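You operate a simulated robot arm through the tools that you are given. There is no shell and no other tool.

You run a simulated two-armed robot. Do the job below in one go: nothing can be reset, and whatever is moved stays where it is left.

JOB
Gauge the gap on the bare shaft and fit the spacer of that size.
Fine: swing the arm over, hold the green button down, swing the arm aside again.

The check looks at the end state, three seconds after you hand in, the way a careful person would. Anything else that was tipped, shoved, dropped, spilled or broken makes it a failure.

ROBOT AND FRAMES
Two 6-joint arms with two-finger parallel grippers on one trunk that stands fixed in place. Base frame: the origin is at the foot of the trunk, x ahead of it, y to its left, z up; the work surface is at about z = 0.8. Units: m, degrees, N and s.
The left shoulder is at [0.28, 0.185, 1.155], the right one opposite. With the tool pointing down near the work surface each hand reaches from about 0.5 to 0.92 m from the base axis, measured 20 degrees to its own side. Payload 1.57 kg a hand.
Tool frame (each hand has its own): the origin (TCP) lies between the finger pads and is the grasp point; the fingertips stand 0.03 m ahead of it; z points along the fingers, y is the line along which they close. Largest opening 0.08 m; finger width 0.017, thickness 0.012; the body of the gripper, 0.04 by 0.082 m, starts 0.08 m behind the TCP.
Orientation is that of the tool frame in the base frame, as [roll, pitch, yaw] about the fixed x, y, z axes, in that order (R = Rz(yaw) Ry(pitch) Rx(roll)). With the fingers straight down and closing along the base's y, the tool's x points along the base's -x, its y along +y and its z along -z.

CONTROLS
- The arms move only by the tool servo_tool. It takes "left_motion", "right_motion" or both (then of equal length, played together; a hand with none holds still); each is a list of rows, each an object (a shift or turn left out is 0, a gripper value left out holds the last) with "slide": the shift along the tool's x, y, z in units of 25 mm (1.0 is 25 mm), a list of three; "delta_rot": the turn, a rotation vector about the tool's x, y, z in units of 8 degrees (1.0 is 8 degrees), a list of three; "hand": the opening, from 0 (shut) to 1 (fully open). In form: [{"slide": [x, y, z], "delta_rot": [wx, wy, wz], "hand": hand}, ...]. A call has 1 to 20 rows; each row shifts and turns the commanded pose from where the row before left it, along the tool's axes as they then stand. A call with a number of a shift or a turn outside -1 to 1 is refused whole. Rows are played at 5 a second. More than 0.05 m and 8.6 degrees between two rows, or a gripper value outside its range, and nothing of the call is played. A pose out of reach is approached as far as the arm can. The call stops where the force on the tool passes 50 N (or 10 N more than at its start, if that is more) or the arm is blocked; 0.2 s more then pass. Each finger travels about 0.153 m/s and halts on what it meets, pressing with about 43 N; the grip force reading is that of the motor and also rises with nothing between the fingers. The clock runs only during rows and for 0.2 s after the last one: add rows that do not move to give the fingers time. It gives the time, the measured TCP pose, the force on the tool (base axes), the opening and the grip force at its end, in the units of the frame above (readings bear some noise), with the torque about the TCP (base axes, N m) and any sound that the robot's microphone picked up.
- Cameras (640 x 400 px; columns grow to the right, rows downward): "scene" is now at [0.2472, -0.0057, 1.6133]; the picture's right is [-0.06, -1.00, 0.00], its down [-0.59, 0.04, -0.81] and it looks along [0.81, -0.05, -0.59] (base axes); focal length 262 px, centre (320, 200). "left" rides on the left gripper at [0.072, 0.007, -0.122] in its tool frame; the picture's right is [-0.09, 1.00, 0.00], its down [-0.84, -0.08, -0.54] and it looks along [-0.54, -0.05, 0.84] (tool axes); focal length 238 px, centre (320, 200). "right" rides on the right gripper at [0.072, -0.007, -0.122] in its tool frame; the picture's right is [0.09, 1.00, 0.00], its down [-0.84, 0.08, -0.54] and it looks along [-0.54, 0.05, 0.84] (tool axes); focal length 238 px, centre (320, 200). There is no depth. A picture from a camera that has moved, and an enlarged one, comes with that camera's place and axes in the base frame and with its lens.
- snapshot(camera): a new picture of that camera. No time passes.
- raise_lower(by): slides the trunk up (or, below 0, down) by that many m; the arms and the scene camera ride with it, the base frame stays. It gives what a move gives, with no picture.
- pan_tilt(pan, tilt): turns the head with the scene camera to pan (to the left, within 86 degrees either way) and tilt (down, from -29 to 69), counted from straight ahead of the robot. It gives what a move gives.
- close_up(camera, box): a new picture of the part [left, top, right, bottom] of that camera's present view, enlarged. No time passes.
- job_done(): hands the job in; it is judged then, once.

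Places have to be worked out from the pictures, the camera data and where the tool is seen. Open the grippers and draw the arms clear of the work before you hand the job in, unless the task says otherwise.

The tools are called after ">>>" by a JSON object that holds its "method" and its "body". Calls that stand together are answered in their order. servo_tool: Moves the arms, as the interface text tells. Its arguments: {"type":"object","properties":{"left_motion":{"type":"array","items":{"type":"object","properties":{"slide":{"type":"array","items":{"type":"number"}},"delta_rot":{"type":"array","items":{"type":"number"}},"hand":{"type":"number"}}}},"right_motion":{"type":"array","items":{"type":"object","properties":{"slide":{"type":"array","items":{"type":"number"}},"delta_rot":{"type":"array","items":{"type":"number"}},"hand":{"type":"number"}}}}},"required":[]} The other tools are called the same way: raise_lower (by) moves the trunk up or down; pan_tilt (pan, tilt) turns the head that bears the scene camera; snapshot (camera) takes a picture; close_up (camera, box) takes an enlarged picture of a part of a camera's view; job_done () hands the job in.

At the start:

```text
time_s: 0.0
left_eef_pos: [0.5041, 0.2859, 1.3294]
left_orientation: [179.9, -0.1, 180.0]
left_wrist_force: [0.0, 0.2, 0.2]
left_moment: [-0.02, -0.02, 0.0]
left_gripper_width: 0.08
left_gripper_force: 0.1
right_eef_pos: [0.563, -0.2348, 1.4011]
right_orientation: [179.9, -0.1, 180.0]
right_wrist_force: [0.7, -0.6, 0.0]
right_moment: [-0.02, -0.01, -0.02]
right_gripper_width: 0.0798
right_gripper_force: 0.1
trunk travel left (down, up): [-0.85, 0.14]
head pan, tilt (commanded): [-3.5, 36.0]
```

scene: 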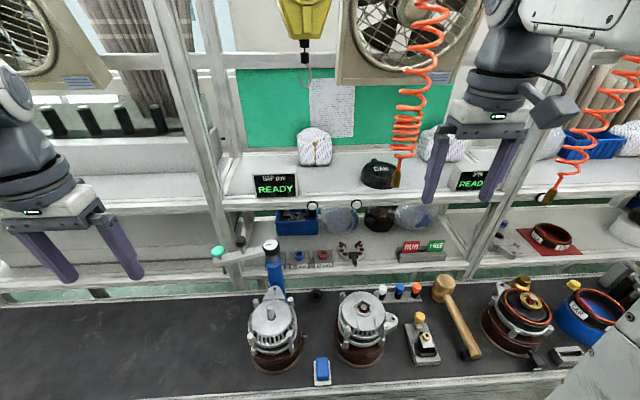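
right: 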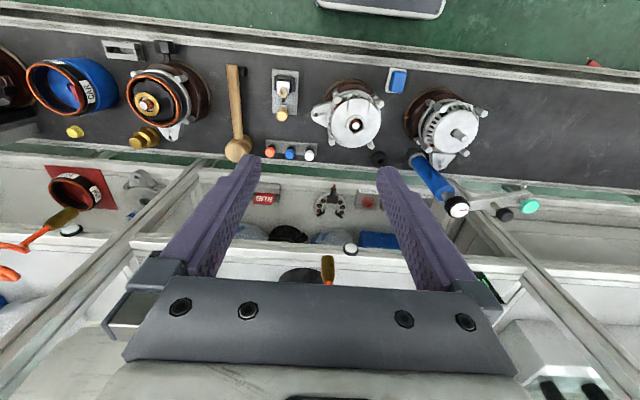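
left: 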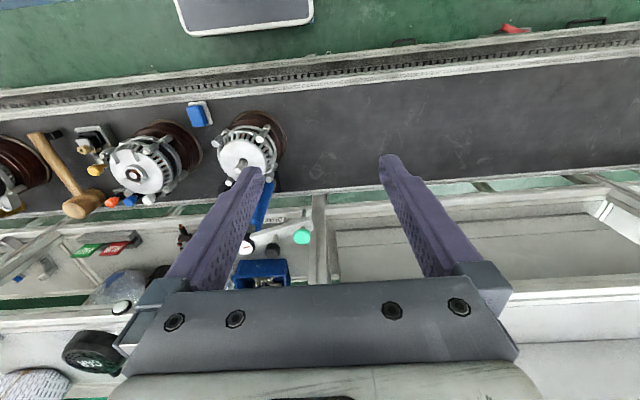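

The scene shows a bench with alternators, small caps/spacers (blue, white, red), a blue arm post with a green button, and a gauge. I'll take enlarged pictures to understand the parts.

>>> {"method": "close_up", "body": {"camera": "scene", "box": [200, 220, 360, 390]}}

>>> {"method": "close_up", "body": {"camera": "scene", "box": [320, 230, 480, 390]}}

>>> {"method": "close_up", "body": {"camera": "scene", "box": [470, 190, 640, 390]}}

>>> {"method": "close_up", "body": {"camera": "scene", "box": [200, 60, 500, 270]}}

>>> {"method": "close_up", "body": {"camera": "right", "box": [380, 60, 560, 230]}}

>>> {"method": "close_up", "body": {"camera": "right", "box": [220, 50, 400, 230]}}

```text
2.35 times, centred on (280, 305) of scene
camera zoom: at [0.2472, -0.0057, 1.6133], right [-0.06, -1.0, 0.0], down [-0.59, 0.04, -0.81], along [0.81, -0.05, -0.59], focal length 616 px, centre (414, -47)
```

zoom: 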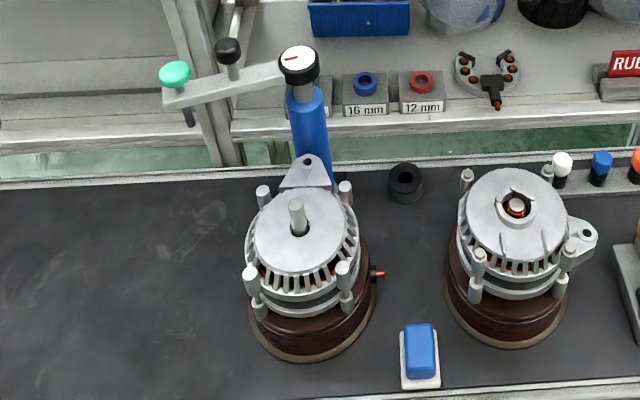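

```text
2.50 times, centred on (400, 310) of scene
camera zoom: at [0.2472, -0.0057, 1.6133], right [-0.06, -1.0, 0.0], down [-0.59, 0.04, -0.81], along [0.81, -0.05, -0.59], focal length 654 px, centre (120, -75)
```

zoom: 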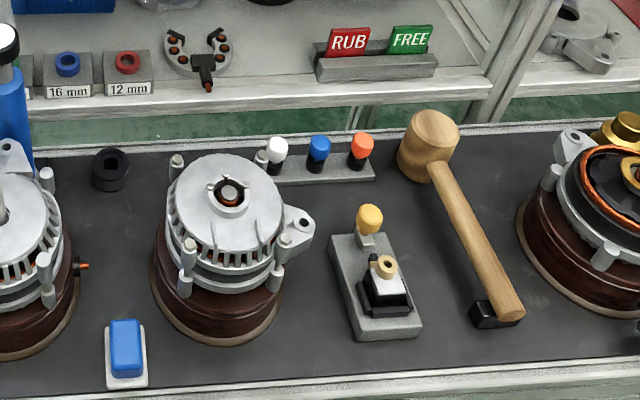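

```text
2.00 times, centred on (555, 290) of scene
camera zoom: at [0.2472, -0.0057, 1.6133], right [-0.06, -1.0, 0.0], down [-0.59, 0.04, -0.81], along [0.81, -0.05, -0.59], focal length 523 px, centre (-150, 20)
```

zoom: 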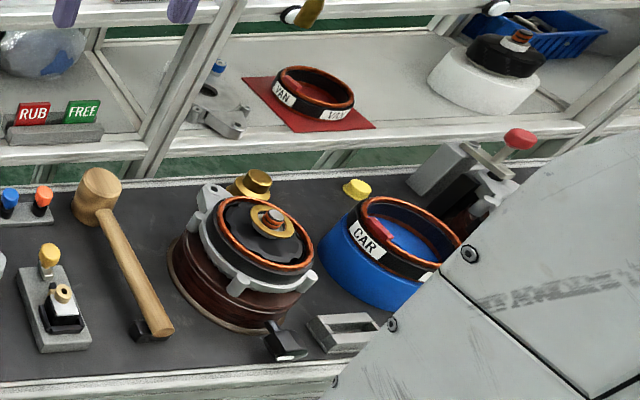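

```text
1.90 times, centred on (350, 165) of scene
camera zoom: at [0.2472, -0.0057, 1.6133], right [-0.06, -1.0, 0.0], down [-0.59, 0.04, -0.81], along [0.81, -0.05, -0.59], focal length 498 px, centre (263, 267)
```

zoom: 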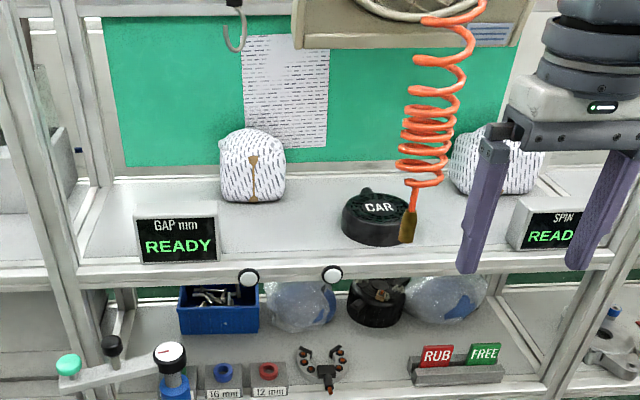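

```text
2.35 times, centred on (470, 145) of right
camera zoom: at [0.4909, -0.2415, 1.5238], right [-0.09, 1.0, 0.0], down [0.84, 0.08, 0.54], along [0.54, 0.05, -0.84], focal length 561 px, centre (-33, 329)
```

zoom: 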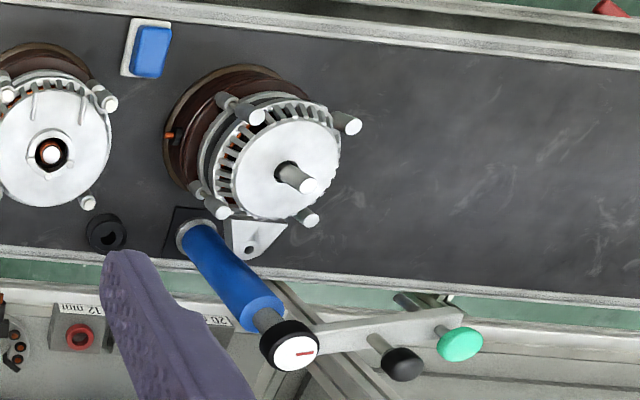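

```text
2.22 times, centred on (310, 140) of right
camera zoom: at [0.4909, -0.2415, 1.5238], right [-0.09, 1.0, 0.0], down [0.84, 0.08, 0.54], along [0.54, 0.05, -0.84], focal length 530 px, centre (342, 333)
```

zoom: 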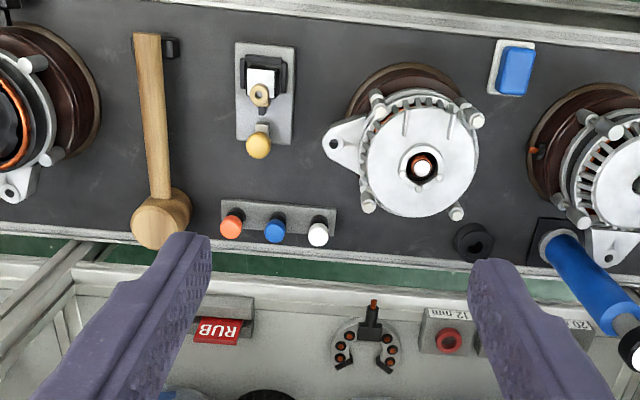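

The left alternator has the bare shaft (tip about [0.636, 0.100, 1.000] by triangulation); the swing gauge on the blue post carries the green button. I look closer at the gauge, the spacer nests and the shaft.

>>> {"method": "close_up", "body": {"camera": "scene", "box": [205, 230, 305, 300]}}

>>> {"method": "close_up", "body": {"camera": "scene", "box": [265, 230, 365, 300]}}

>>> {"method": "close_up", "body": {"camera": "scene", "box": [235, 280, 325, 380]}}

>>> {"method": "close_up", "body": {"camera": "left", "box": [200, 100, 340, 290]}}

>>> {"method": "close_up", "body": {"camera": "scene", "box": [300, 80, 370, 140]}}

>>> {"method": "close_up", "body": {"camera": "scene", "box": [320, 280, 410, 380]}}

```text
5.71 times, centred on (255, 265) of scene
camera zoom: at [0.2472, -0.0057, 1.6133], right [-0.06, -1.0, 0.0], down [-0.59, 0.04, -0.81], along [0.81, -0.05, -0.59], focal length 1495 px, centre (691, -171)
```

zoom: 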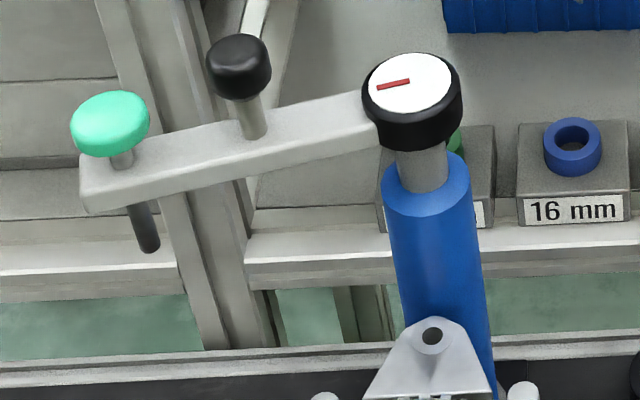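

```text
5.71 times, centred on (315, 265) of scene
camera zoom: at [0.2472, -0.0057, 1.6133], right [-0.06, -1.0, 0.0], down [-0.59, 0.04, -0.81], along [0.81, -0.05, -0.59], focal length 1495 px, centre (349, -171)
```

zoom: 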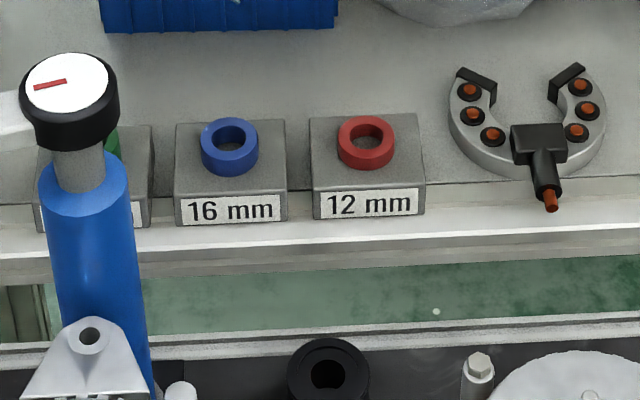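

```text
4.00 times, centred on (280, 330) of scene
camera zoom: at [0.2472, -0.0057, 1.6133], right [-0.06, -1.0, 0.0], down [-0.59, 0.04, -0.81], along [0.81, -0.05, -0.59], focal length 1047 px, centre (480, -320)
```

zoom: 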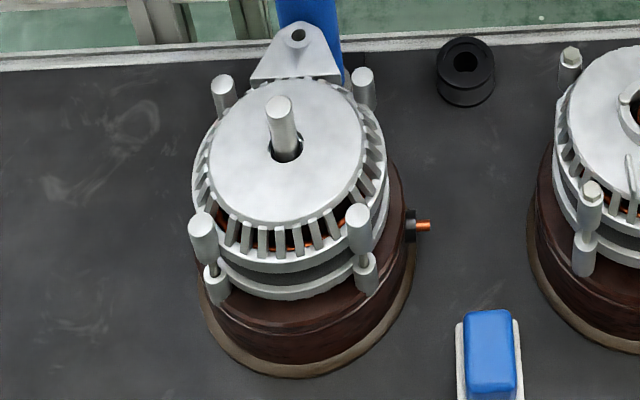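

```text
2.11 times, centred on (270, 195) of left
camera zoom: at [0.4308, 0.2927, 1.4504], right [0.09, 1.0, 0.0], down [0.84, -0.08, 0.54], along [0.54, -0.05, -0.84], focal length 502 px, centre (425, 210)
```

zoom: 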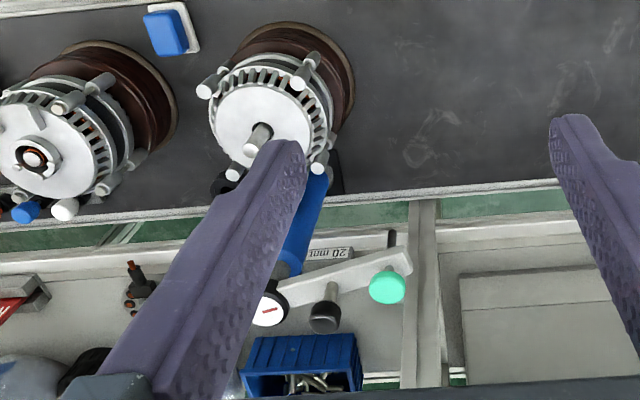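

```text
6.67 times, centred on (335, 110) of scene
camera zoom: at [0.2472, -0.0057, 1.6133], right [-0.06, -1.0, 0.0], down [-0.59, 0.04, -0.81], along [0.81, -0.05, -0.59], focal length 1744 px, centre (220, 800)
```

zoom: 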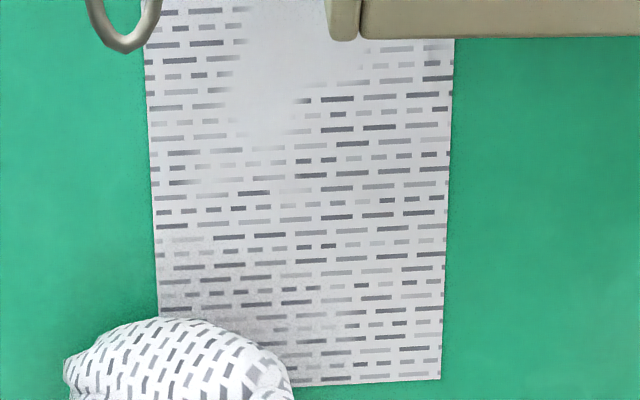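

```text
4.00 times, centred on (365, 330) of scene
camera zoom: at [0.2472, -0.0057, 1.6133], right [-0.06, -1.0, 0.0], down [-0.59, 0.04, -0.81], along [0.81, -0.05, -0.59], focal length 1047 px, centre (140, -320)
```

zoom: 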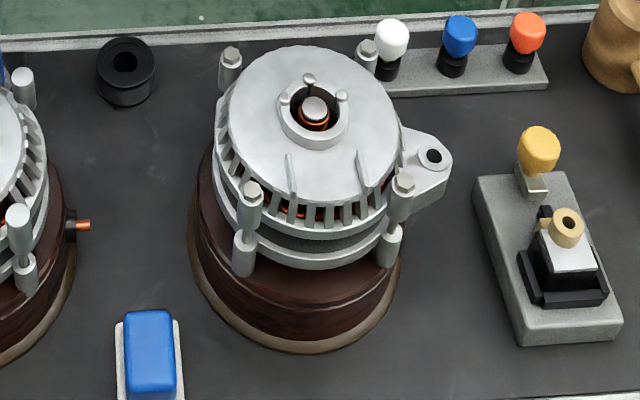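

Gauge pivot is near [0.769, 0.098, 1.087], the black knob near [0.750, 0.170, 1.124], the green button near [0.735, 0.230, 1.106]; arm swings about 75° to bring the plunger over the shaft. I move the left hand part way toward the knob, staying high, then check clearances to the upper shelf.

>>> {"method": "servo_tool", "body": {"left_motion": [{"slide": [-0.98, -0.45, 0.3]}, {"slide": [-0.98, -0.45, 0.3]}, {"slide": [-0.98, -0.45, 0.3]}, {"slide": [-0.98, -0.45, 0.3]}, {"slide": [-0.98, -0.45, 0.3]}, {"slide": [-0.98, -0.45, 0.3]}, {"slide": [-0.98, -0.45, 0.3]}, {"slide": [-0.98, -0.45, 0.3]}, {"slide": [0, 0, 0]}]}}

>>> {"method": "snapshot", "body": {"camera": "scene"}}

>>> {"method": "snapshot", "body": {"camera": "left"}}

>>> {"method": "snapshot", "body": {"camera": "right"}}

```text
time_s: 2.0
left_eef_pos: [0.6987, 0.1955, 1.2674]
left_orientation: [-180.0, 0.0, 180.0]
left_wrist_force: [-0.7, 0.4, -0.3]
left_moment: [0.03, -0.02, 0.04]
left_gripper_width: 0.08
left_gripper_force: 0.0
right_eef_pos: [0.5623, -0.234, 1.401]
right_orientation: [-179.9, -0.1, 179.9]
right_wrist_force: [-0.5, 0.2, 0.4]
right_moment: [-0.01, 0.0, 0.01]
right_gripper_width: 0.0798
right_gripper_force: 0.1
trunk travel left (down, up): [-0.85, 0.14]
head pan, tilt (commanded): [-3.5, 36.0]
```

```text
taken
camera scene: at [0.2475, -0.0057, 1.6133], right [-0.06, -1.0, 0.0], down [-0.59, 0.04, -0.81], along [0.81, -0.05, -0.59], focal length 262 px, centre (320, 200)
```

scene: 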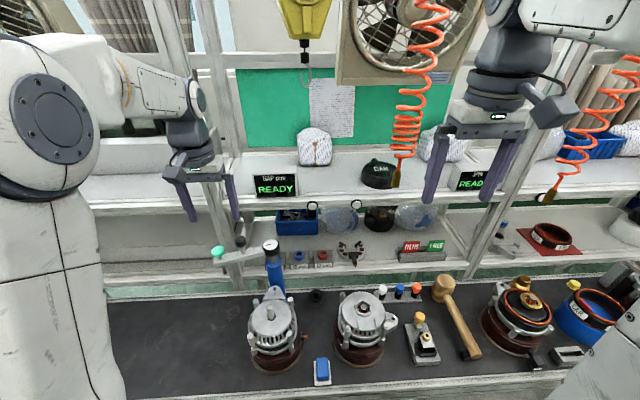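

```text
taken
camera left: at [0.6267, 0.2019, 1.3893], right [0.09, 1.0, 0.0], down [0.84, -0.08, 0.54], along [0.54, -0.05, -0.84], focal length 238 px, centre (320, 200)
```

left: 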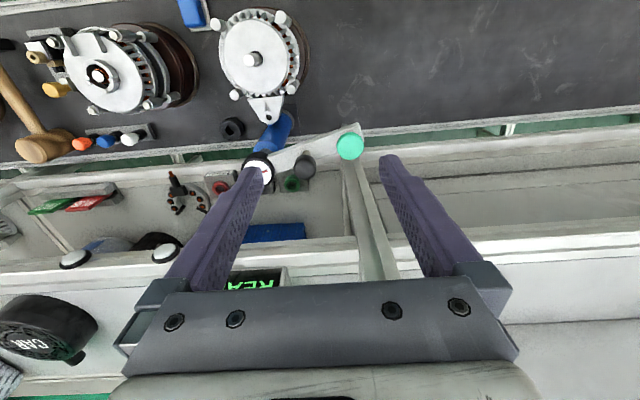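

```text
taken
camera right: at [0.4911, -0.2416, 1.5236], right [-0.09, 1.0, 0.0], down [0.84, 0.08, 0.54], along [0.54, 0.05, -0.84], focal length 238 px, centre (320, 200)
```

right: 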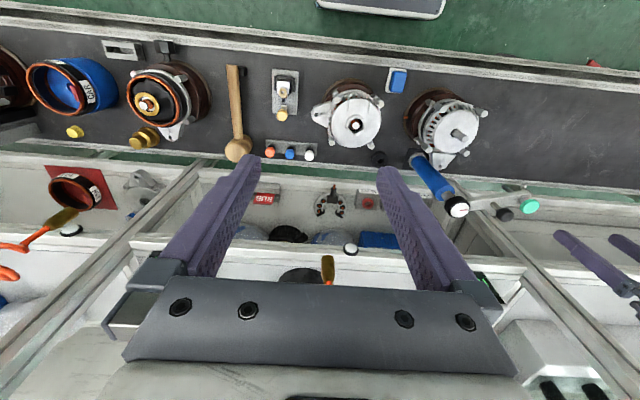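

Clearance looks fine (upper shelf front edge around x = 0.84, z = 1.16–1.185). I move over the knob and turn the gripper about 75° so the fingers will straddle the knob along the swing direction.

>>> {"method": "servo_tool", "body": {"left_motion": [{"slide": [-0.98, -0.48, 0.6]}, {"slide": [-0.98, -0.48, 0.6]}, {"delta_rot": [0, 0, 0.94], "hand": 0.75}, {"delta_rot": [0, 0, 0.94]}, {"delta_rot": [0, 0, 0.94]}, {"delta_rot": [0, 0, 0.94]}, {"delta_rot": [0, 0, 0.94]}, {"delta_rot": [0, 0, 0.94]}, {"delta_rot": [0, 0, 0.94]}, {"delta_rot": [0, 0, 0.94]}, {"delta_rot": [0, 0, 0.94]}, {"delta_rot": [0, 0, 0.94]}, {}]}}

>>> {"method": "snapshot", "body": {"camera": "scene"}}

>>> {"method": "snapshot", "body": {"camera": "left"}}

>>> {"method": "close_up", "body": {"camera": "scene", "box": [180, 130, 320, 270]}}

>>> {"method": "close_up", "body": {"camera": "right", "box": [440, 130, 640, 290]}}

```text
time_s: 4.8
left_eef_pos: [0.7484, 0.173, 1.2405]
left_orientation: [180.0, 0.0, 104.8]
left_wrist_force: [0.4, 0.2, 0.6]
left_moment: [0.04, -0.06, -0.03]
left_gripper_width: 0.0599
left_gripper_force: 0.1
right_eef_pos: [0.5622, -0.234, 1.4011]
right_orientation: [-179.8, 0.0, 179.9]
right_wrist_force: [0.1, 0.0, 0.3]
right_moment: [0.01, -0.04, 0.01]
right_gripper_width: 0.0798
right_gripper_force: 0.0
trunk travel left (down, up): [-0.85, 0.14]
head pan, tilt (commanded): [-3.5, 36.0]
```

```text
taken
camera scene: at [0.2472, -0.0057, 1.6133], right [-0.06, -1.0, 0.0], down [-0.59, 0.04, -0.81], along [0.81, -0.05, -0.59], focal length 262 px, centre (320, 200)
```

scene: 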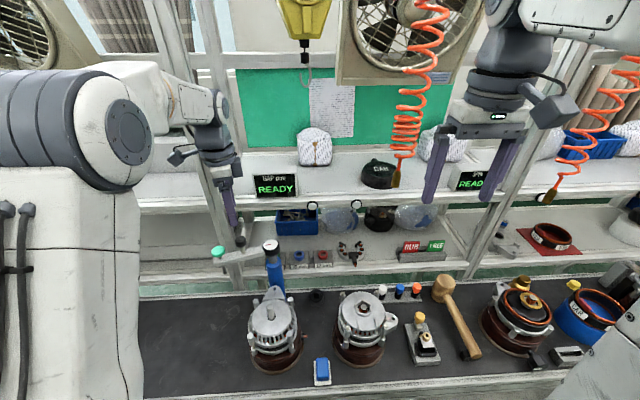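

```text
taken
camera left: at [0.7355, 0.2438, 1.3616], right [0.99, 0.16, 0.0], down [0.14, -0.83, 0.54], along [0.09, -0.53, -0.84], focal length 238 px, centre (320, 200)
```

left: 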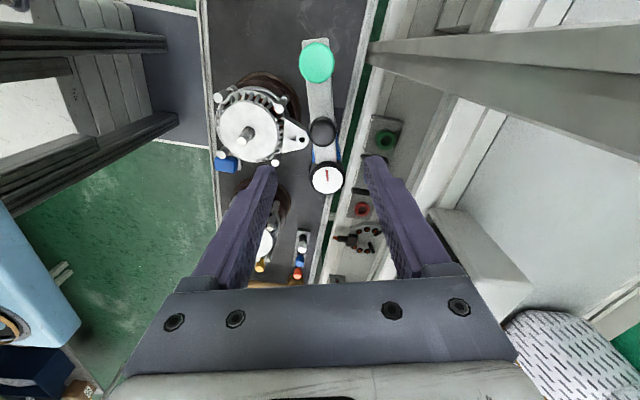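

```text
2.86 times, centred on (250, 200) of scene
camera zoom: at [0.2472, -0.0057, 1.6133], right [-0.06, -1.0, 0.0], down [-0.59, 0.04, -0.81], along [0.81, -0.05, -0.59], focal length 748 px, centre (520, 200)
```

zoom: 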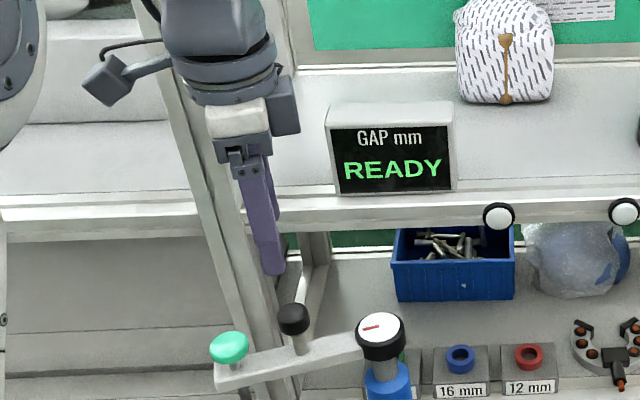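

```text
2.50 times, centred on (540, 210) of right
camera zoom: at [0.4909, -0.2416, 1.5237], right [-0.09, 1.0, 0.0], down [0.84, 0.08, 0.54], along [0.54, 0.05, -0.84], focal length 596 px, centre (-230, 175)
```

zoom: 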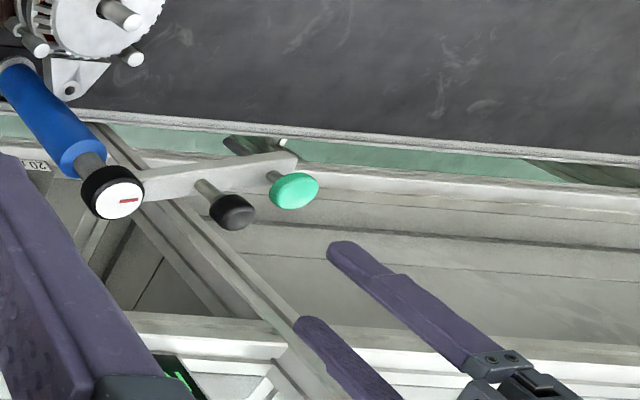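

The hand is above the knob with fingers aligned across the arm. I zoom in to refine pivot, knob and button positions before descending.

>>> {"method": "close_up", "body": {"camera": "left", "box": [200, 20, 420, 220]}}

>>> {"method": "close_up", "body": {"camera": "scene", "box": [200, 190, 300, 290]}}

```text
2.00 times, centred on (310, 120) of left
camera zoom: at [0.7355, 0.2438, 1.3616], right [0.99, 0.16, 0.0], down [0.14, -0.83, 0.54], along [0.09, -0.53, -0.84], focal length 477 px, centre (340, 360)
```

zoom: 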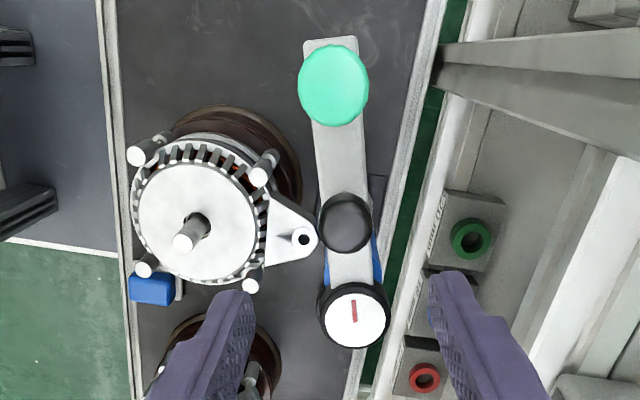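

```text
4.00 times, centred on (250, 240) of scene
camera zoom: at [0.2472, -0.0057, 1.6133], right [-0.06, -1.0, 0.0], down [-0.59, 0.04, -0.81], along [0.81, -0.05, -0.59], focal length 1047 px, centre (600, 40)
```

zoom: 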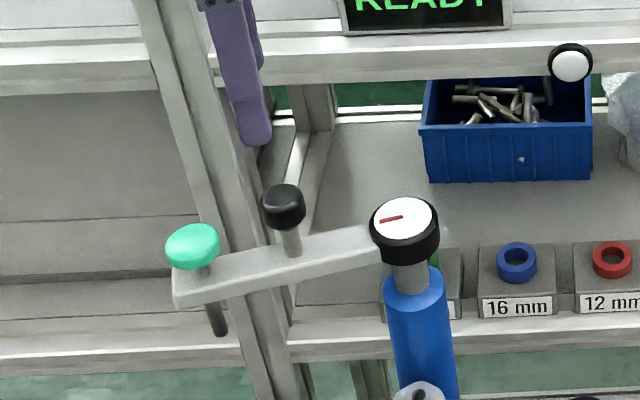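

Refined: pivot ≈ (0.769, 0.100), knob ≈ (0.751, 0.1735), radius ≈ 76 mm at 104°, and the shaft lies at 180° from the pivot. I descend with fingers straddling the knob and close to a loose cage.

>>> {"method": "servo_tool", "body": {"left_motion": [{"slide": [0, 0.1, 0.9]}, {"slide": [0, 0, 0.9]}, {"slide": [0, 0, 0.9]}, {"slide": [0, 0, 0.9]}, {"slide": [0, 0, 0.9]}, {"slide": [0, 0, 0.9]}, {"hand": 0.45}, {"hand": 0.45}]}}

>>> {"method": "close_up", "body": {"camera": "scene", "box": [180, 190, 300, 290]}}

>>> {"method": "snapshot", "body": {"camera": "left"}}

```text
time_s: 6.6
left_eef_pos: [0.7491, 0.1739, 1.1041]
left_orientation: [-180.0, 0.0, 104.8]
left_wrist_force: [1.3, -0.3, 0.0]
left_moment: [0.0, 0.0, 0.0]
left_gripper_width: 0.0362
left_gripper_force: 0.0
right_eef_pos: [0.5622, -0.2343, 1.402]
right_orientation: [180.0, 0.0, -179.9]
right_wrist_force: [-1.0, -0.4, 0.7]
right_moment: [-0.01, 0.01, 0.0]
right_gripper_width: 0.08
right_gripper_force: 0.2
trunk travel left (down, up): [-0.85, 0.14]
head pan, tilt (commanded): [-3.5, 36.0]
```

```text
4.00 times, centred on (240, 240) of scene
camera zoom: at [0.2471, -0.0057, 1.6134], right [-0.06, -1.0, 0.0], down [-0.59, 0.04, -0.81], along [0.81, -0.05, -0.59], focal length 1047 px, centre (640, 40)
```

zoom: 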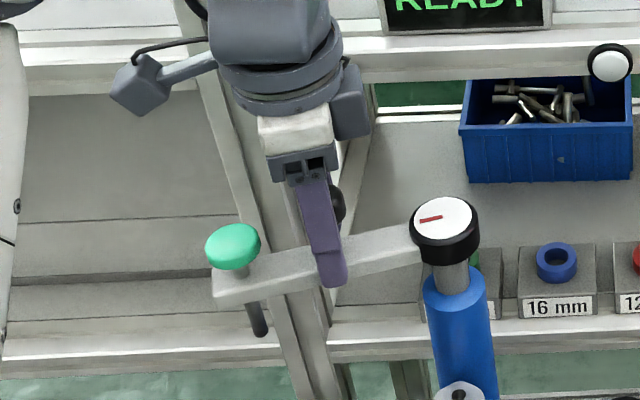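

```text
taken
camera left: at [0.7369, 0.2444, 1.2255], right [0.99, 0.17, 0.0], down [0.14, -0.83, 0.54], along [0.09, -0.53, -0.84], focal length 238 px, centre (320, 200)
```

left: 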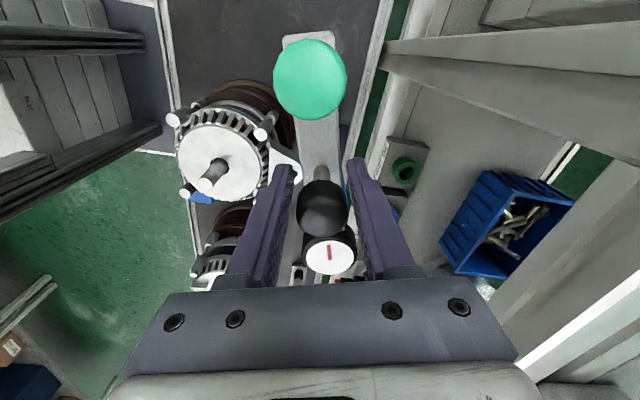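

The knob is caged between the fingers. I swing the first half of the arc, turning the gripper with the arm.

>>> {"method": "servo_tool", "body": {"left_motion": [{"slide": [-0.027, -0.4, 0], "delta_rot": [0, 0, -0.95]}, {"slide": [-0.027, -0.4, 0], "delta_rot": [0, 0, -0.95]}, {"slide": [-0.027, -0.4, 0], "delta_rot": [0, 0, -0.95]}, {"slide": [-0.027, -0.4, 0], "delta_rot": [0, 0, -0.95]}, {"slide": [-0.027, -0.4, 0], "delta_rot": [0, 0, -0.95]}]}}

>>> {"method": "close_up", "body": {"camera": "scene", "box": [180, 190, 340, 330]}}

>>> {"method": "snapshot", "body": {"camera": "left"}}

```text
time_s: 7.8
left_eef_pos: [0.7094, 0.1465, 1.1046]
left_orientation: [-179.9, 0.0, 143.0]
left_wrist_force: [1.4, 0.7, 0.1]
left_moment: [0.07, -0.03, -0.05]
left_gripper_width: 0.0366
left_gripper_force: 0.3
right_eef_pos: [0.5617, -0.2352, 1.4015]
right_orientation: [-179.9, 0.0, 179.9]
right_wrist_force: [0.2, -1.2, -0.3]
right_moment: [0.0, 0.04, 0.02]
right_gripper_width: 0.0801
right_gripper_force: 0.1
trunk travel left (down, up): [-0.85, 0.14]
head pan, tilt (commanded): [-3.5, 36.0]
```

```text
2.86 times, centred on (260, 260) of scene
camera zoom: at [0.2472, -0.0057, 1.6134], right [-0.06, -1.0, 0.0], down [-0.59, 0.04, -0.81], along [0.81, -0.05, -0.59], focal length 748 px, centre (491, 29)
```

zoom: 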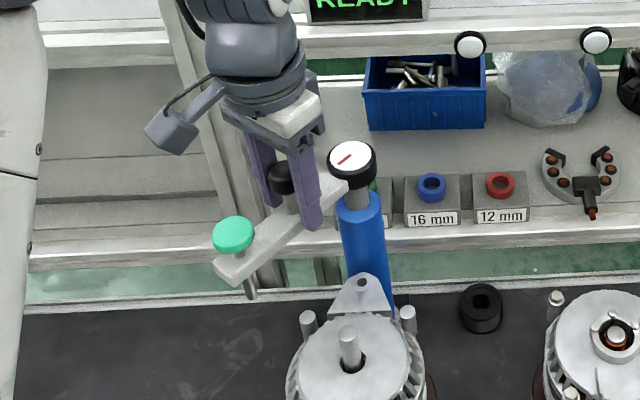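

```text
taken
camera left: at [0.6552, 0.1941, 1.2267], right [0.67, 0.74, 0.0], down [0.62, -0.57, 0.54], along [0.4, -0.36, -0.84], focal length 238 px, centre (320, 200)
```

left: 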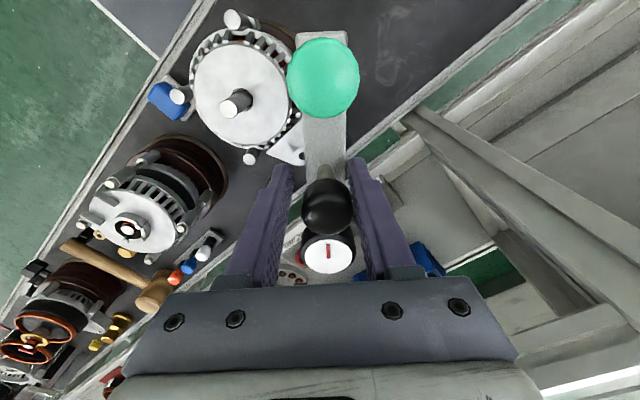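

The arm follows with almost no force. I swing the remaining ~37° toward the shaft.

>>> {"method": "servo_tool", "body": {"left_motion": [{"slide": [-0.027, -0.395, 0], "delta_rot": [0, 0, -0.93]}, {"slide": [-0.027, -0.395, 0], "delta_rot": [0, 0, -0.93]}, {"slide": [-0.027, -0.395, 0], "delta_rot": [0, 0, -0.93]}, {"slide": [-0.027, -0.395, 0], "delta_rot": [0, 0, -0.93]}, {"slide": [-0.027, -0.395, 0], "delta_rot": [0, 0, -0.93]}, {}]}}

>>> {"method": "close_up", "body": {"camera": "scene", "box": [200, 160, 360, 330]}}

>>> {"method": "snapshot", "body": {"camera": "left"}}

>>> {"method": "close_up", "body": {"camera": "right", "box": [380, 60, 560, 230]}}

```text
time_s: 9.2
left_eef_pos: [0.6948, 0.0984, 1.1048]
left_orientation: [179.9, 0.1, -179.8]
left_wrist_force: [0.6, -0.2, 0.0]
left_moment: [-0.01, 0.01, -0.04]
left_gripper_width: 0.0361
left_gripper_force: 0.1
right_eef_pos: [0.5632, -0.2351, 1.4007]
right_orientation: [179.9, 0.0, -180.0]
right_wrist_force: [0.3, -0.2, 0.1]
right_moment: [0.02, 0.01, -0.01]
right_gripper_width: 0.0799
right_gripper_force: 0.0
trunk travel left (down, up): [-0.85, 0.14]
head pan, tilt (commanded): [-3.5, 36.0]
```

```text
2.35 times, centred on (280, 245) of scene
camera zoom: at [0.2472, -0.0058, 1.6133], right [-0.06, -1.0, 0.0], down [-0.59, 0.04, -0.81], along [0.81, -0.05, -0.59], focal length 616 px, centre (414, 94)
```

zoom: 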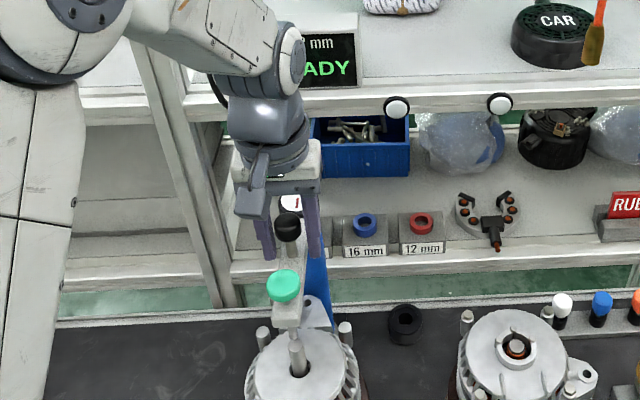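

```text
taken
camera left: at [0.6225, 0.1052, 1.226], right [0.09, 1.0, 0.0], down [0.84, -0.08, 0.54], along [0.54, -0.05, -0.84], focal length 238 px, centre (320, 200)
```

left: 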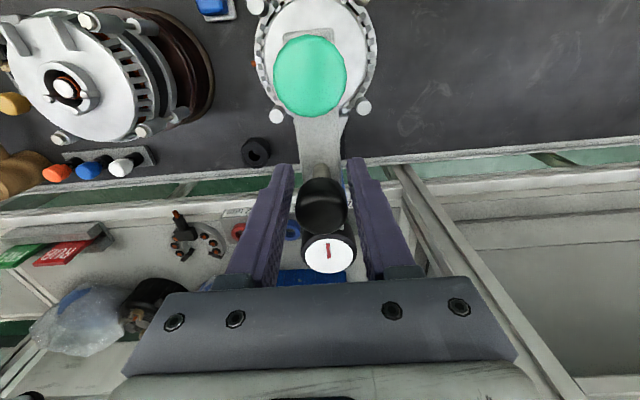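

```text
2.35 times, centred on (470, 145) of right
camera zoom: at [0.4909, -0.2417, 1.5237], right [-0.09, 1.0, 0.0], down [0.84, 0.08, 0.54], along [0.54, 0.05, -0.84], focal length 561 px, centre (-33, 329)
```

zoom: 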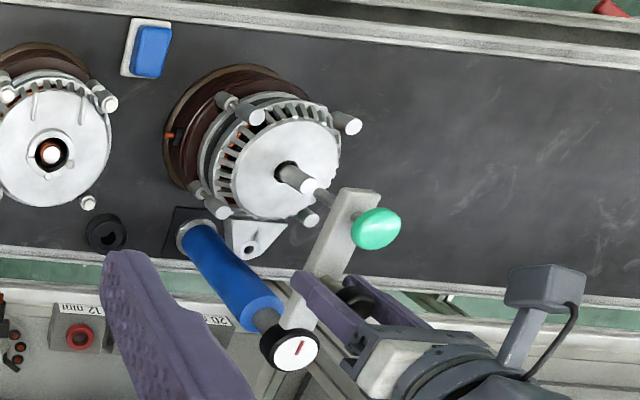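

The arm is almost over the shaft. I zoom in on plunger against shaft tip from both cameras.

>>> {"method": "close_up", "body": {"camera": "scene", "box": [245, 260, 305, 320]}}

>>> {"method": "close_up", "body": {"camera": "right", "box": [440, 85, 510, 155]}}

>>> {"method": "close_up", "body": {"camera": "left", "box": [230, 20, 410, 280]}}

```text
6.67 times, centred on (275, 290) of scene
camera zoom: at [0.2472, -0.0058, 1.6133], right [-0.06, -1.0, 0.0], down [-0.59, 0.04, -0.81], along [0.81, -0.05, -0.59], focal length 1744 px, centre (620, -400)
```

zoom: 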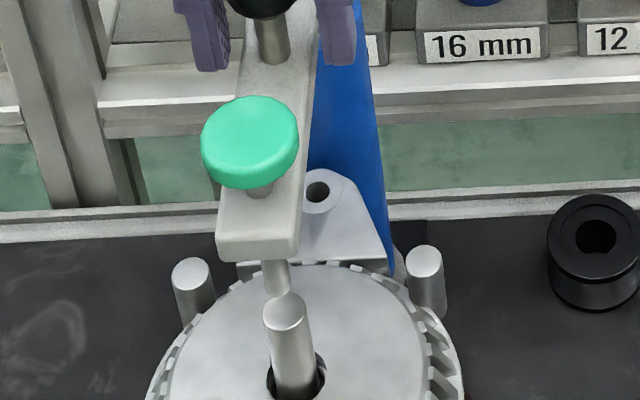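

```text
5.71 times, centred on (475, 120) of right
camera zoom: at [0.4909, -0.2417, 1.5237], right [-0.09, 1.0, 0.0], down [0.84, 0.08, 0.54], along [0.54, 0.05, -0.84], focal length 1362 px, centre (-566, 657)
```

zoom: 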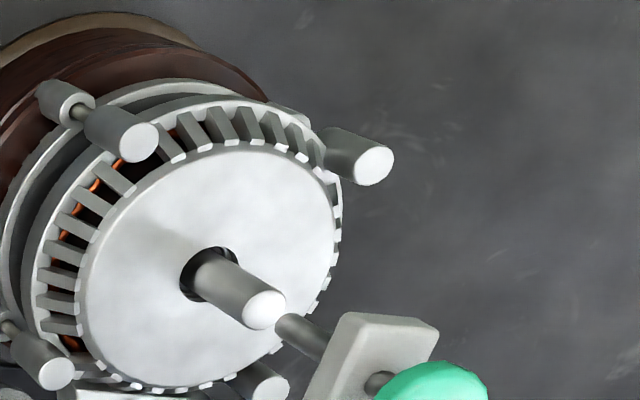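

```text
1.54 times, centred on (320, 150) of left
camera zoom: at [0.6225, 0.1052, 1.226], right [0.09, 1.0, 0.0], down [0.84, -0.08, 0.54], along [0.54, -0.05, -0.84], focal length 367 px, centre (320, 277)
```

zoom: 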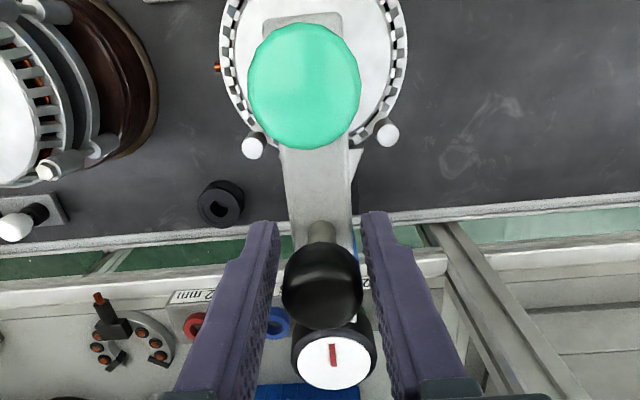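

The plunger sits about 2 mm short of the shaft axis (toward +y). I nudge the arm about 1.5 mm further at the knob and recheck.

>>> {"method": "servo_tool", "body": {"left_motion": [{"slide": [0, -0.06, 0]}, {}]}}

>>> {"method": "close_up", "body": {"camera": "scene", "box": [245, 260, 305, 320]}}

>>> {"method": "close_up", "body": {"camera": "right", "box": [440, 85, 510, 155]}}

```text
time_s: 9.8
left_eef_pos: [0.695, 0.0985, 1.1046]
left_orientation: [180.0, -0.1, -179.9]
left_wrist_force: [0.3, 0.0, 0.8]
left_moment: [0.01, 0.0, 0.02]
left_gripper_width: 0.0362
left_gripper_force: 0.0
right_eef_pos: [0.5633, -0.2347, 1.4011]
right_orientation: [-179.9, 0.1, 179.9]
right_wrist_force: [0.4, 0.0, 0.1]
right_moment: [0.0, 0.02, -0.02]
right_gripper_width: 0.0801
right_gripper_force: 0.0
trunk travel left (down, up): [-0.85, 0.14]
head pan, tilt (commanded): [-3.5, 36.0]
```

```text
6.67 times, centred on (275, 290) of scene
camera zoom: at [0.2472, -0.0058, 1.6133], right [-0.06, -1.0, 0.0], down [-0.59, 0.04, -0.81], along [0.81, -0.05, -0.59], focal length 1744 px, centre (620, -400)
```

zoom: 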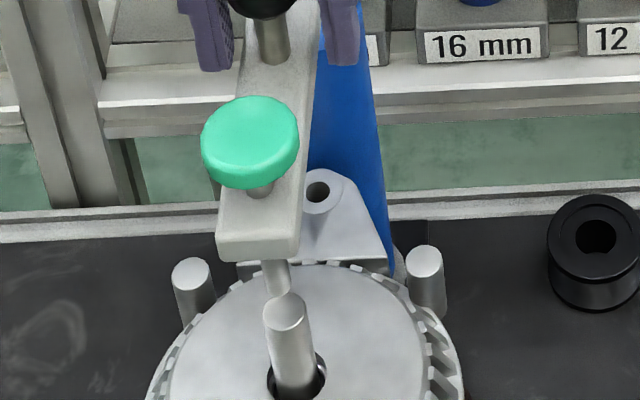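

```text
5.71 times, centred on (475, 120) of right
camera zoom: at [0.4909, -0.2416, 1.5237], right [-0.09, 1.0, 0.0], down [0.84, 0.08, 0.54], along [0.54, 0.05, -0.84], focal length 1362 px, centre (-566, 657)
```

zoom: 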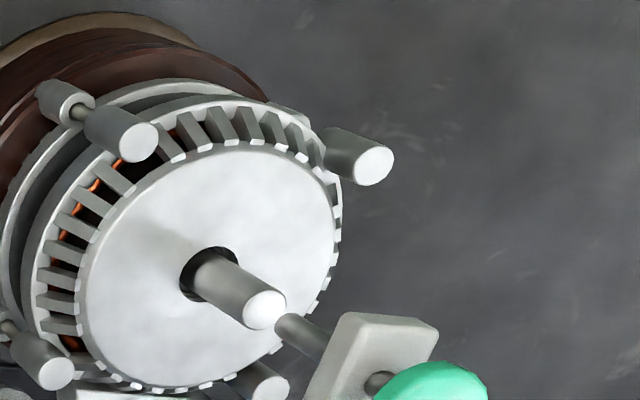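

The arm didn't move on the nudge, so it may be in a detent or the finger isn't touching yet. I nudge a further 2 mm and watch force and arm.

>>> {"method": "servo_tool", "body": {"left_motion": [{"slide": [0, -0.08, 0]}, {}]}}

>>> {"method": "close_up", "body": {"camera": "scene", "box": [235, 230, 315, 320]}}

>>> {"method": "close_up", "body": {"camera": "left", "box": [260, 150, 390, 290]}}

```text
time_s: 10.4
left_eef_pos: [0.6941, 0.0959, 1.104]
left_orientation: [-179.9, 0.1, -180.0]
left_wrist_force: [-0.2, -0.7, -0.6]
left_moment: [0.02, 0.0, 0.0]
left_gripper_width: 0.0361
left_gripper_force: 0.0
right_eef_pos: [0.5615, -0.234, 1.4012]
right_orientation: [180.0, 0.1, 180.0]
right_wrist_force: [-0.6, -0.5, 0.9]
right_moment: [0.01, -0.02, 0.0]
right_gripper_width: 0.08
right_gripper_force: 0.1
trunk travel left (down, up): [-0.85, 0.14]
head pan, tilt (commanded): [-3.5, 36.0]
```

```text
4.44 times, centred on (275, 275) of scene
camera zoom: at [0.2472, -0.0057, 1.6133], right [-0.06, -1.0, 0.0], down [-0.59, 0.04, -0.81], along [0.81, -0.05, -0.59], focal length 1163 px, centre (520, -133)
```

zoom: 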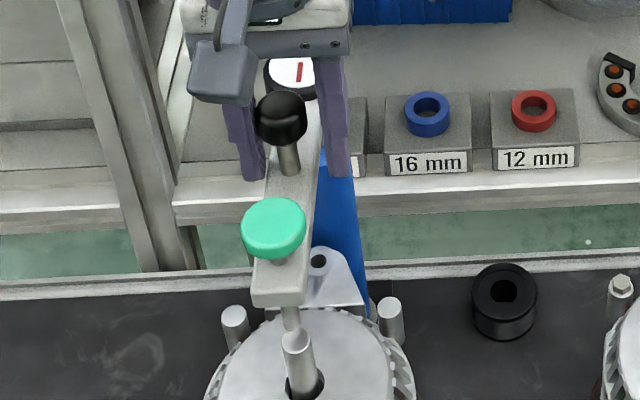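

```text
2.86 times, centred on (325, 220) of left
camera zoom: at [0.6225, 0.102, 1.2256], right [0.09, 1.0, 0.0], down [0.84, -0.08, 0.54], along [0.54, -0.05, -0.84], focal length 681 px, centre (306, 143)
```

zoom: 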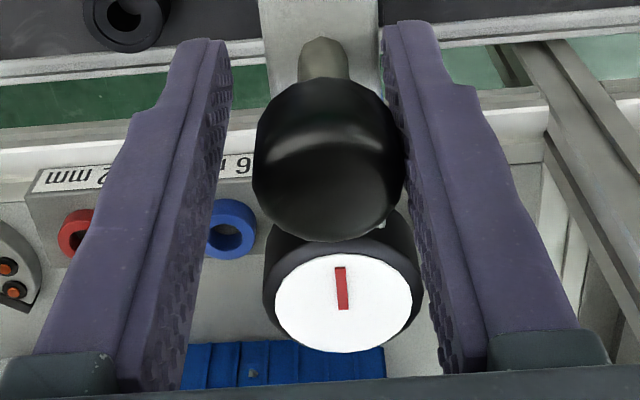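

Now the +y finger touches the knob. I check the alignment again at high zoom.

>>> {"method": "close_up", "body": {"camera": "scene", "box": [255, 285, 290, 330]}}

>>> {"method": "close_up", "body": {"camera": "right", "box": [450, 110, 500, 150]}}

```text
8.89 times, centred on (272, 308) of scene
camera zoom: at [0.2472, -0.0057, 1.6133], right [-0.06, -1.0, 0.0], down [-0.59, 0.04, -0.81], along [0.81, -0.05, -0.59], focal length 2326 px, centre (742, -756)
```

zoom: 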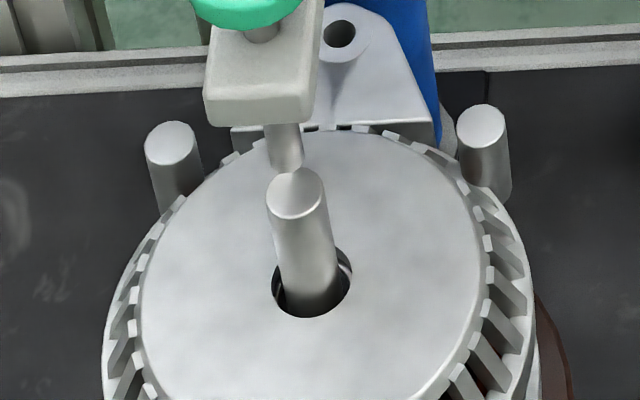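

```text
10.00 times, centred on (475, 130) of right
camera zoom: at [0.4909, -0.2416, 1.5237], right [-0.09, 1.0, 0.0], down [0.84, 0.08, 0.54], along [0.54, 0.05, -0.84], focal length 2384 px, centre (-1230, 900)
```

zoom: 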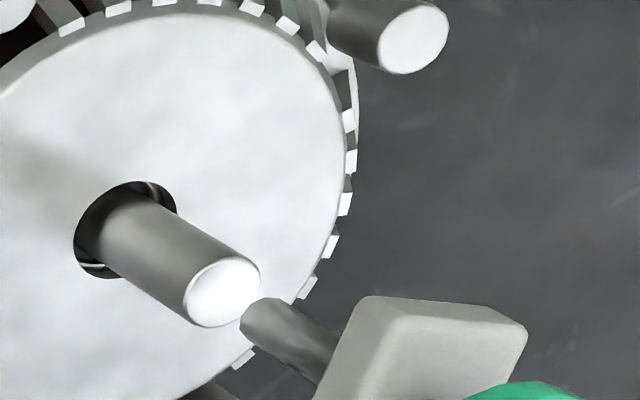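

Offset is now only about 1–2 mm. One more ~0.8 mm nudge, then I open, lift clear of the knob, move over the button and close the fingers.

>>> {"method": "servo_tool", "body": {"left_motion": [{"slide": [0, -0.035, 0]}, {}, {"slide": [0, 0.1, 0], "hand": 0.8}, {"hand": 0.8}, {"slide": [0, 0, -0.95]}, {"slide": [0, 0, -0.95]}, {"slide": [0, 0, -0.95]}, {"slide": [0.8, 0, 0], "hand": 0}, {"slide": [0.8, 0, 0]}, {"slide": [0.8, 0, 0]}, {}]}}

>>> {"method": "close_up", "body": {"camera": "scene", "box": [200, 180, 340, 330]}}

>>> {"method": "close_up", "body": {"camera": "right", "box": [420, 70, 560, 210]}}

>>> {"method": "snapshot", "body": {"camera": "left"}}

```text
time_s: 12.8
left_eef_pos: [0.6324, 0.0967, 1.1749]
left_orientation: [-180.0, 0.0, 179.9]
left_wrist_force: [-0.8, 0.0, 0.2]
left_moment: [0.01, -0.06, -0.01]
left_gripper_width: 0.0002
left_gripper_force: 21.5
right_eef_pos: [0.5619, -0.2334, 1.4021]
right_orientation: [-180.0, -0.1, 179.9]
right_wrist_force: [0.0, -0.5, -0.2]
right_moment: [0.0, -0.02, -0.01]
right_gripper_width: 0.0798
right_gripper_force: 0.1
trunk travel left (down, up): [-0.85, 0.14]
head pan, tilt (commanded): [-3.5, 36.0]
```

```text
2.67 times, centred on (270, 255) of scene
camera zoom: at [0.247, -0.0057, 1.6134], right [-0.06, -1.0, 0.0], down [-0.59, 0.04, -0.81], along [0.81, -0.05, -0.59], focal length 698 px, centre (453, 53)
```

zoom: 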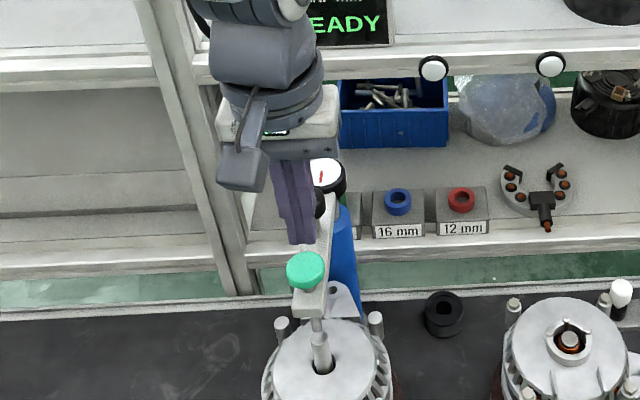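

```text
2.86 times, centred on (490, 140) of right
camera zoom: at [0.4907, -0.2415, 1.5238], right [-0.09, 1.0, 0.0], down [0.84, 0.08, 0.54], along [0.54, 0.05, -0.84], focal length 681 px, centre (-166, 371)
```

zoom: 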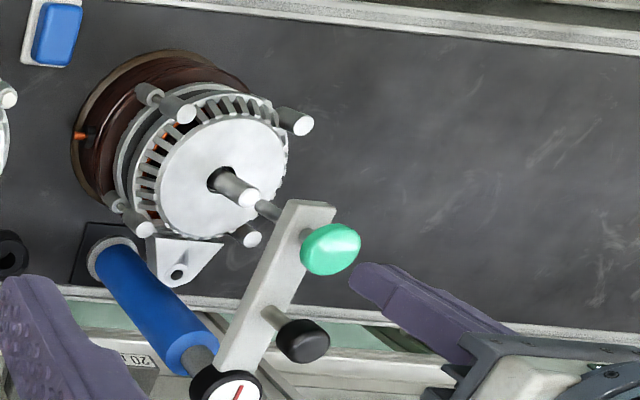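

```text
taken
camera left: at [0.5606, 0.1017, 1.2968], right [0.09, 1.0, 0.0], down [0.84, -0.08, 0.54], along [0.54, -0.05, -0.84], focal length 238 px, centre (320, 200)
```

left: 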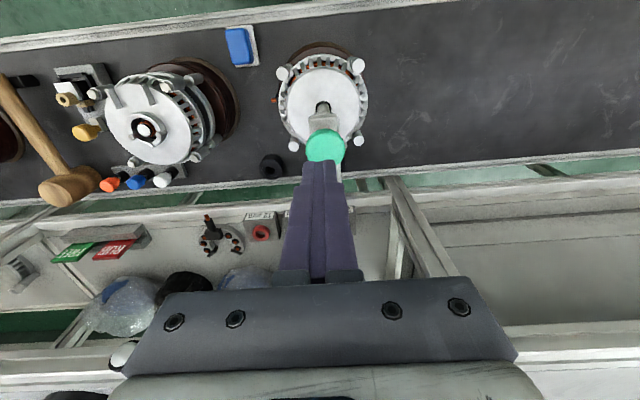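

I check plunger alignment once more at high zoom before pressing (the hand is centred within a few mm of the button at about (0.631, 0.100)).

>>> {"method": "close_up", "body": {"camera": "scene", "box": [255, 285, 290, 330]}}

>>> {"method": "close_up", "body": {"camera": "right", "box": [450, 110, 500, 150]}}

>>> {"method": "close_up", "body": {"camera": "left", "box": [270, 30, 390, 200]}}

```text
8.89 times, centred on (272, 308) of scene
camera zoom: at [0.247, -0.0057, 1.6134], right [-0.06, -1.0, 0.0], down [-0.59, 0.04, -0.81], along [0.81, -0.05, -0.59], focal length 2326 px, centre (742, -756)
```

zoom: 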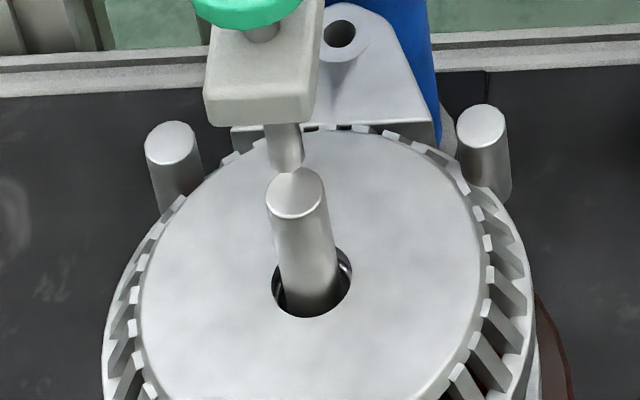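

```text
10.00 times, centred on (475, 130) of right
camera zoom: at [0.4907, -0.2415, 1.5238], right [-0.09, 1.0, 0.0], down [0.84, 0.08, 0.54], along [0.54, 0.05, -0.84], focal length 2384 px, centre (-1230, 900)
```

zoom: 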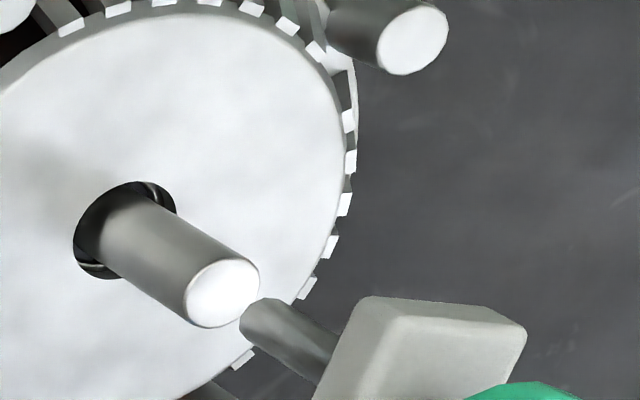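

```text
2.35 times, centred on (330, 115) of left
camera zoom: at [0.5606, 0.1017, 1.2968], right [0.09, 1.0, 0.0], down [0.84, -0.08, 0.54], along [0.54, -0.05, -0.84], focal length 561 px, centre (296, 400)
```

zoom: 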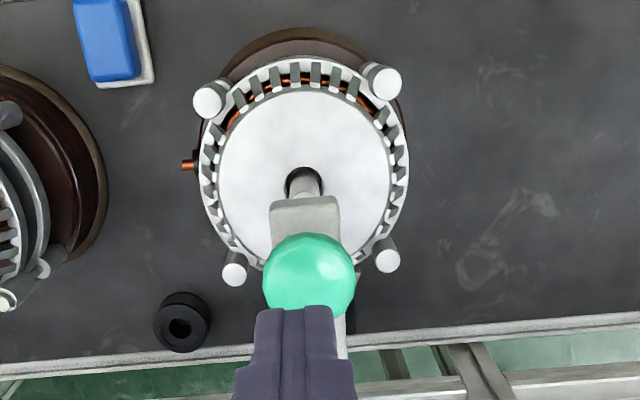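

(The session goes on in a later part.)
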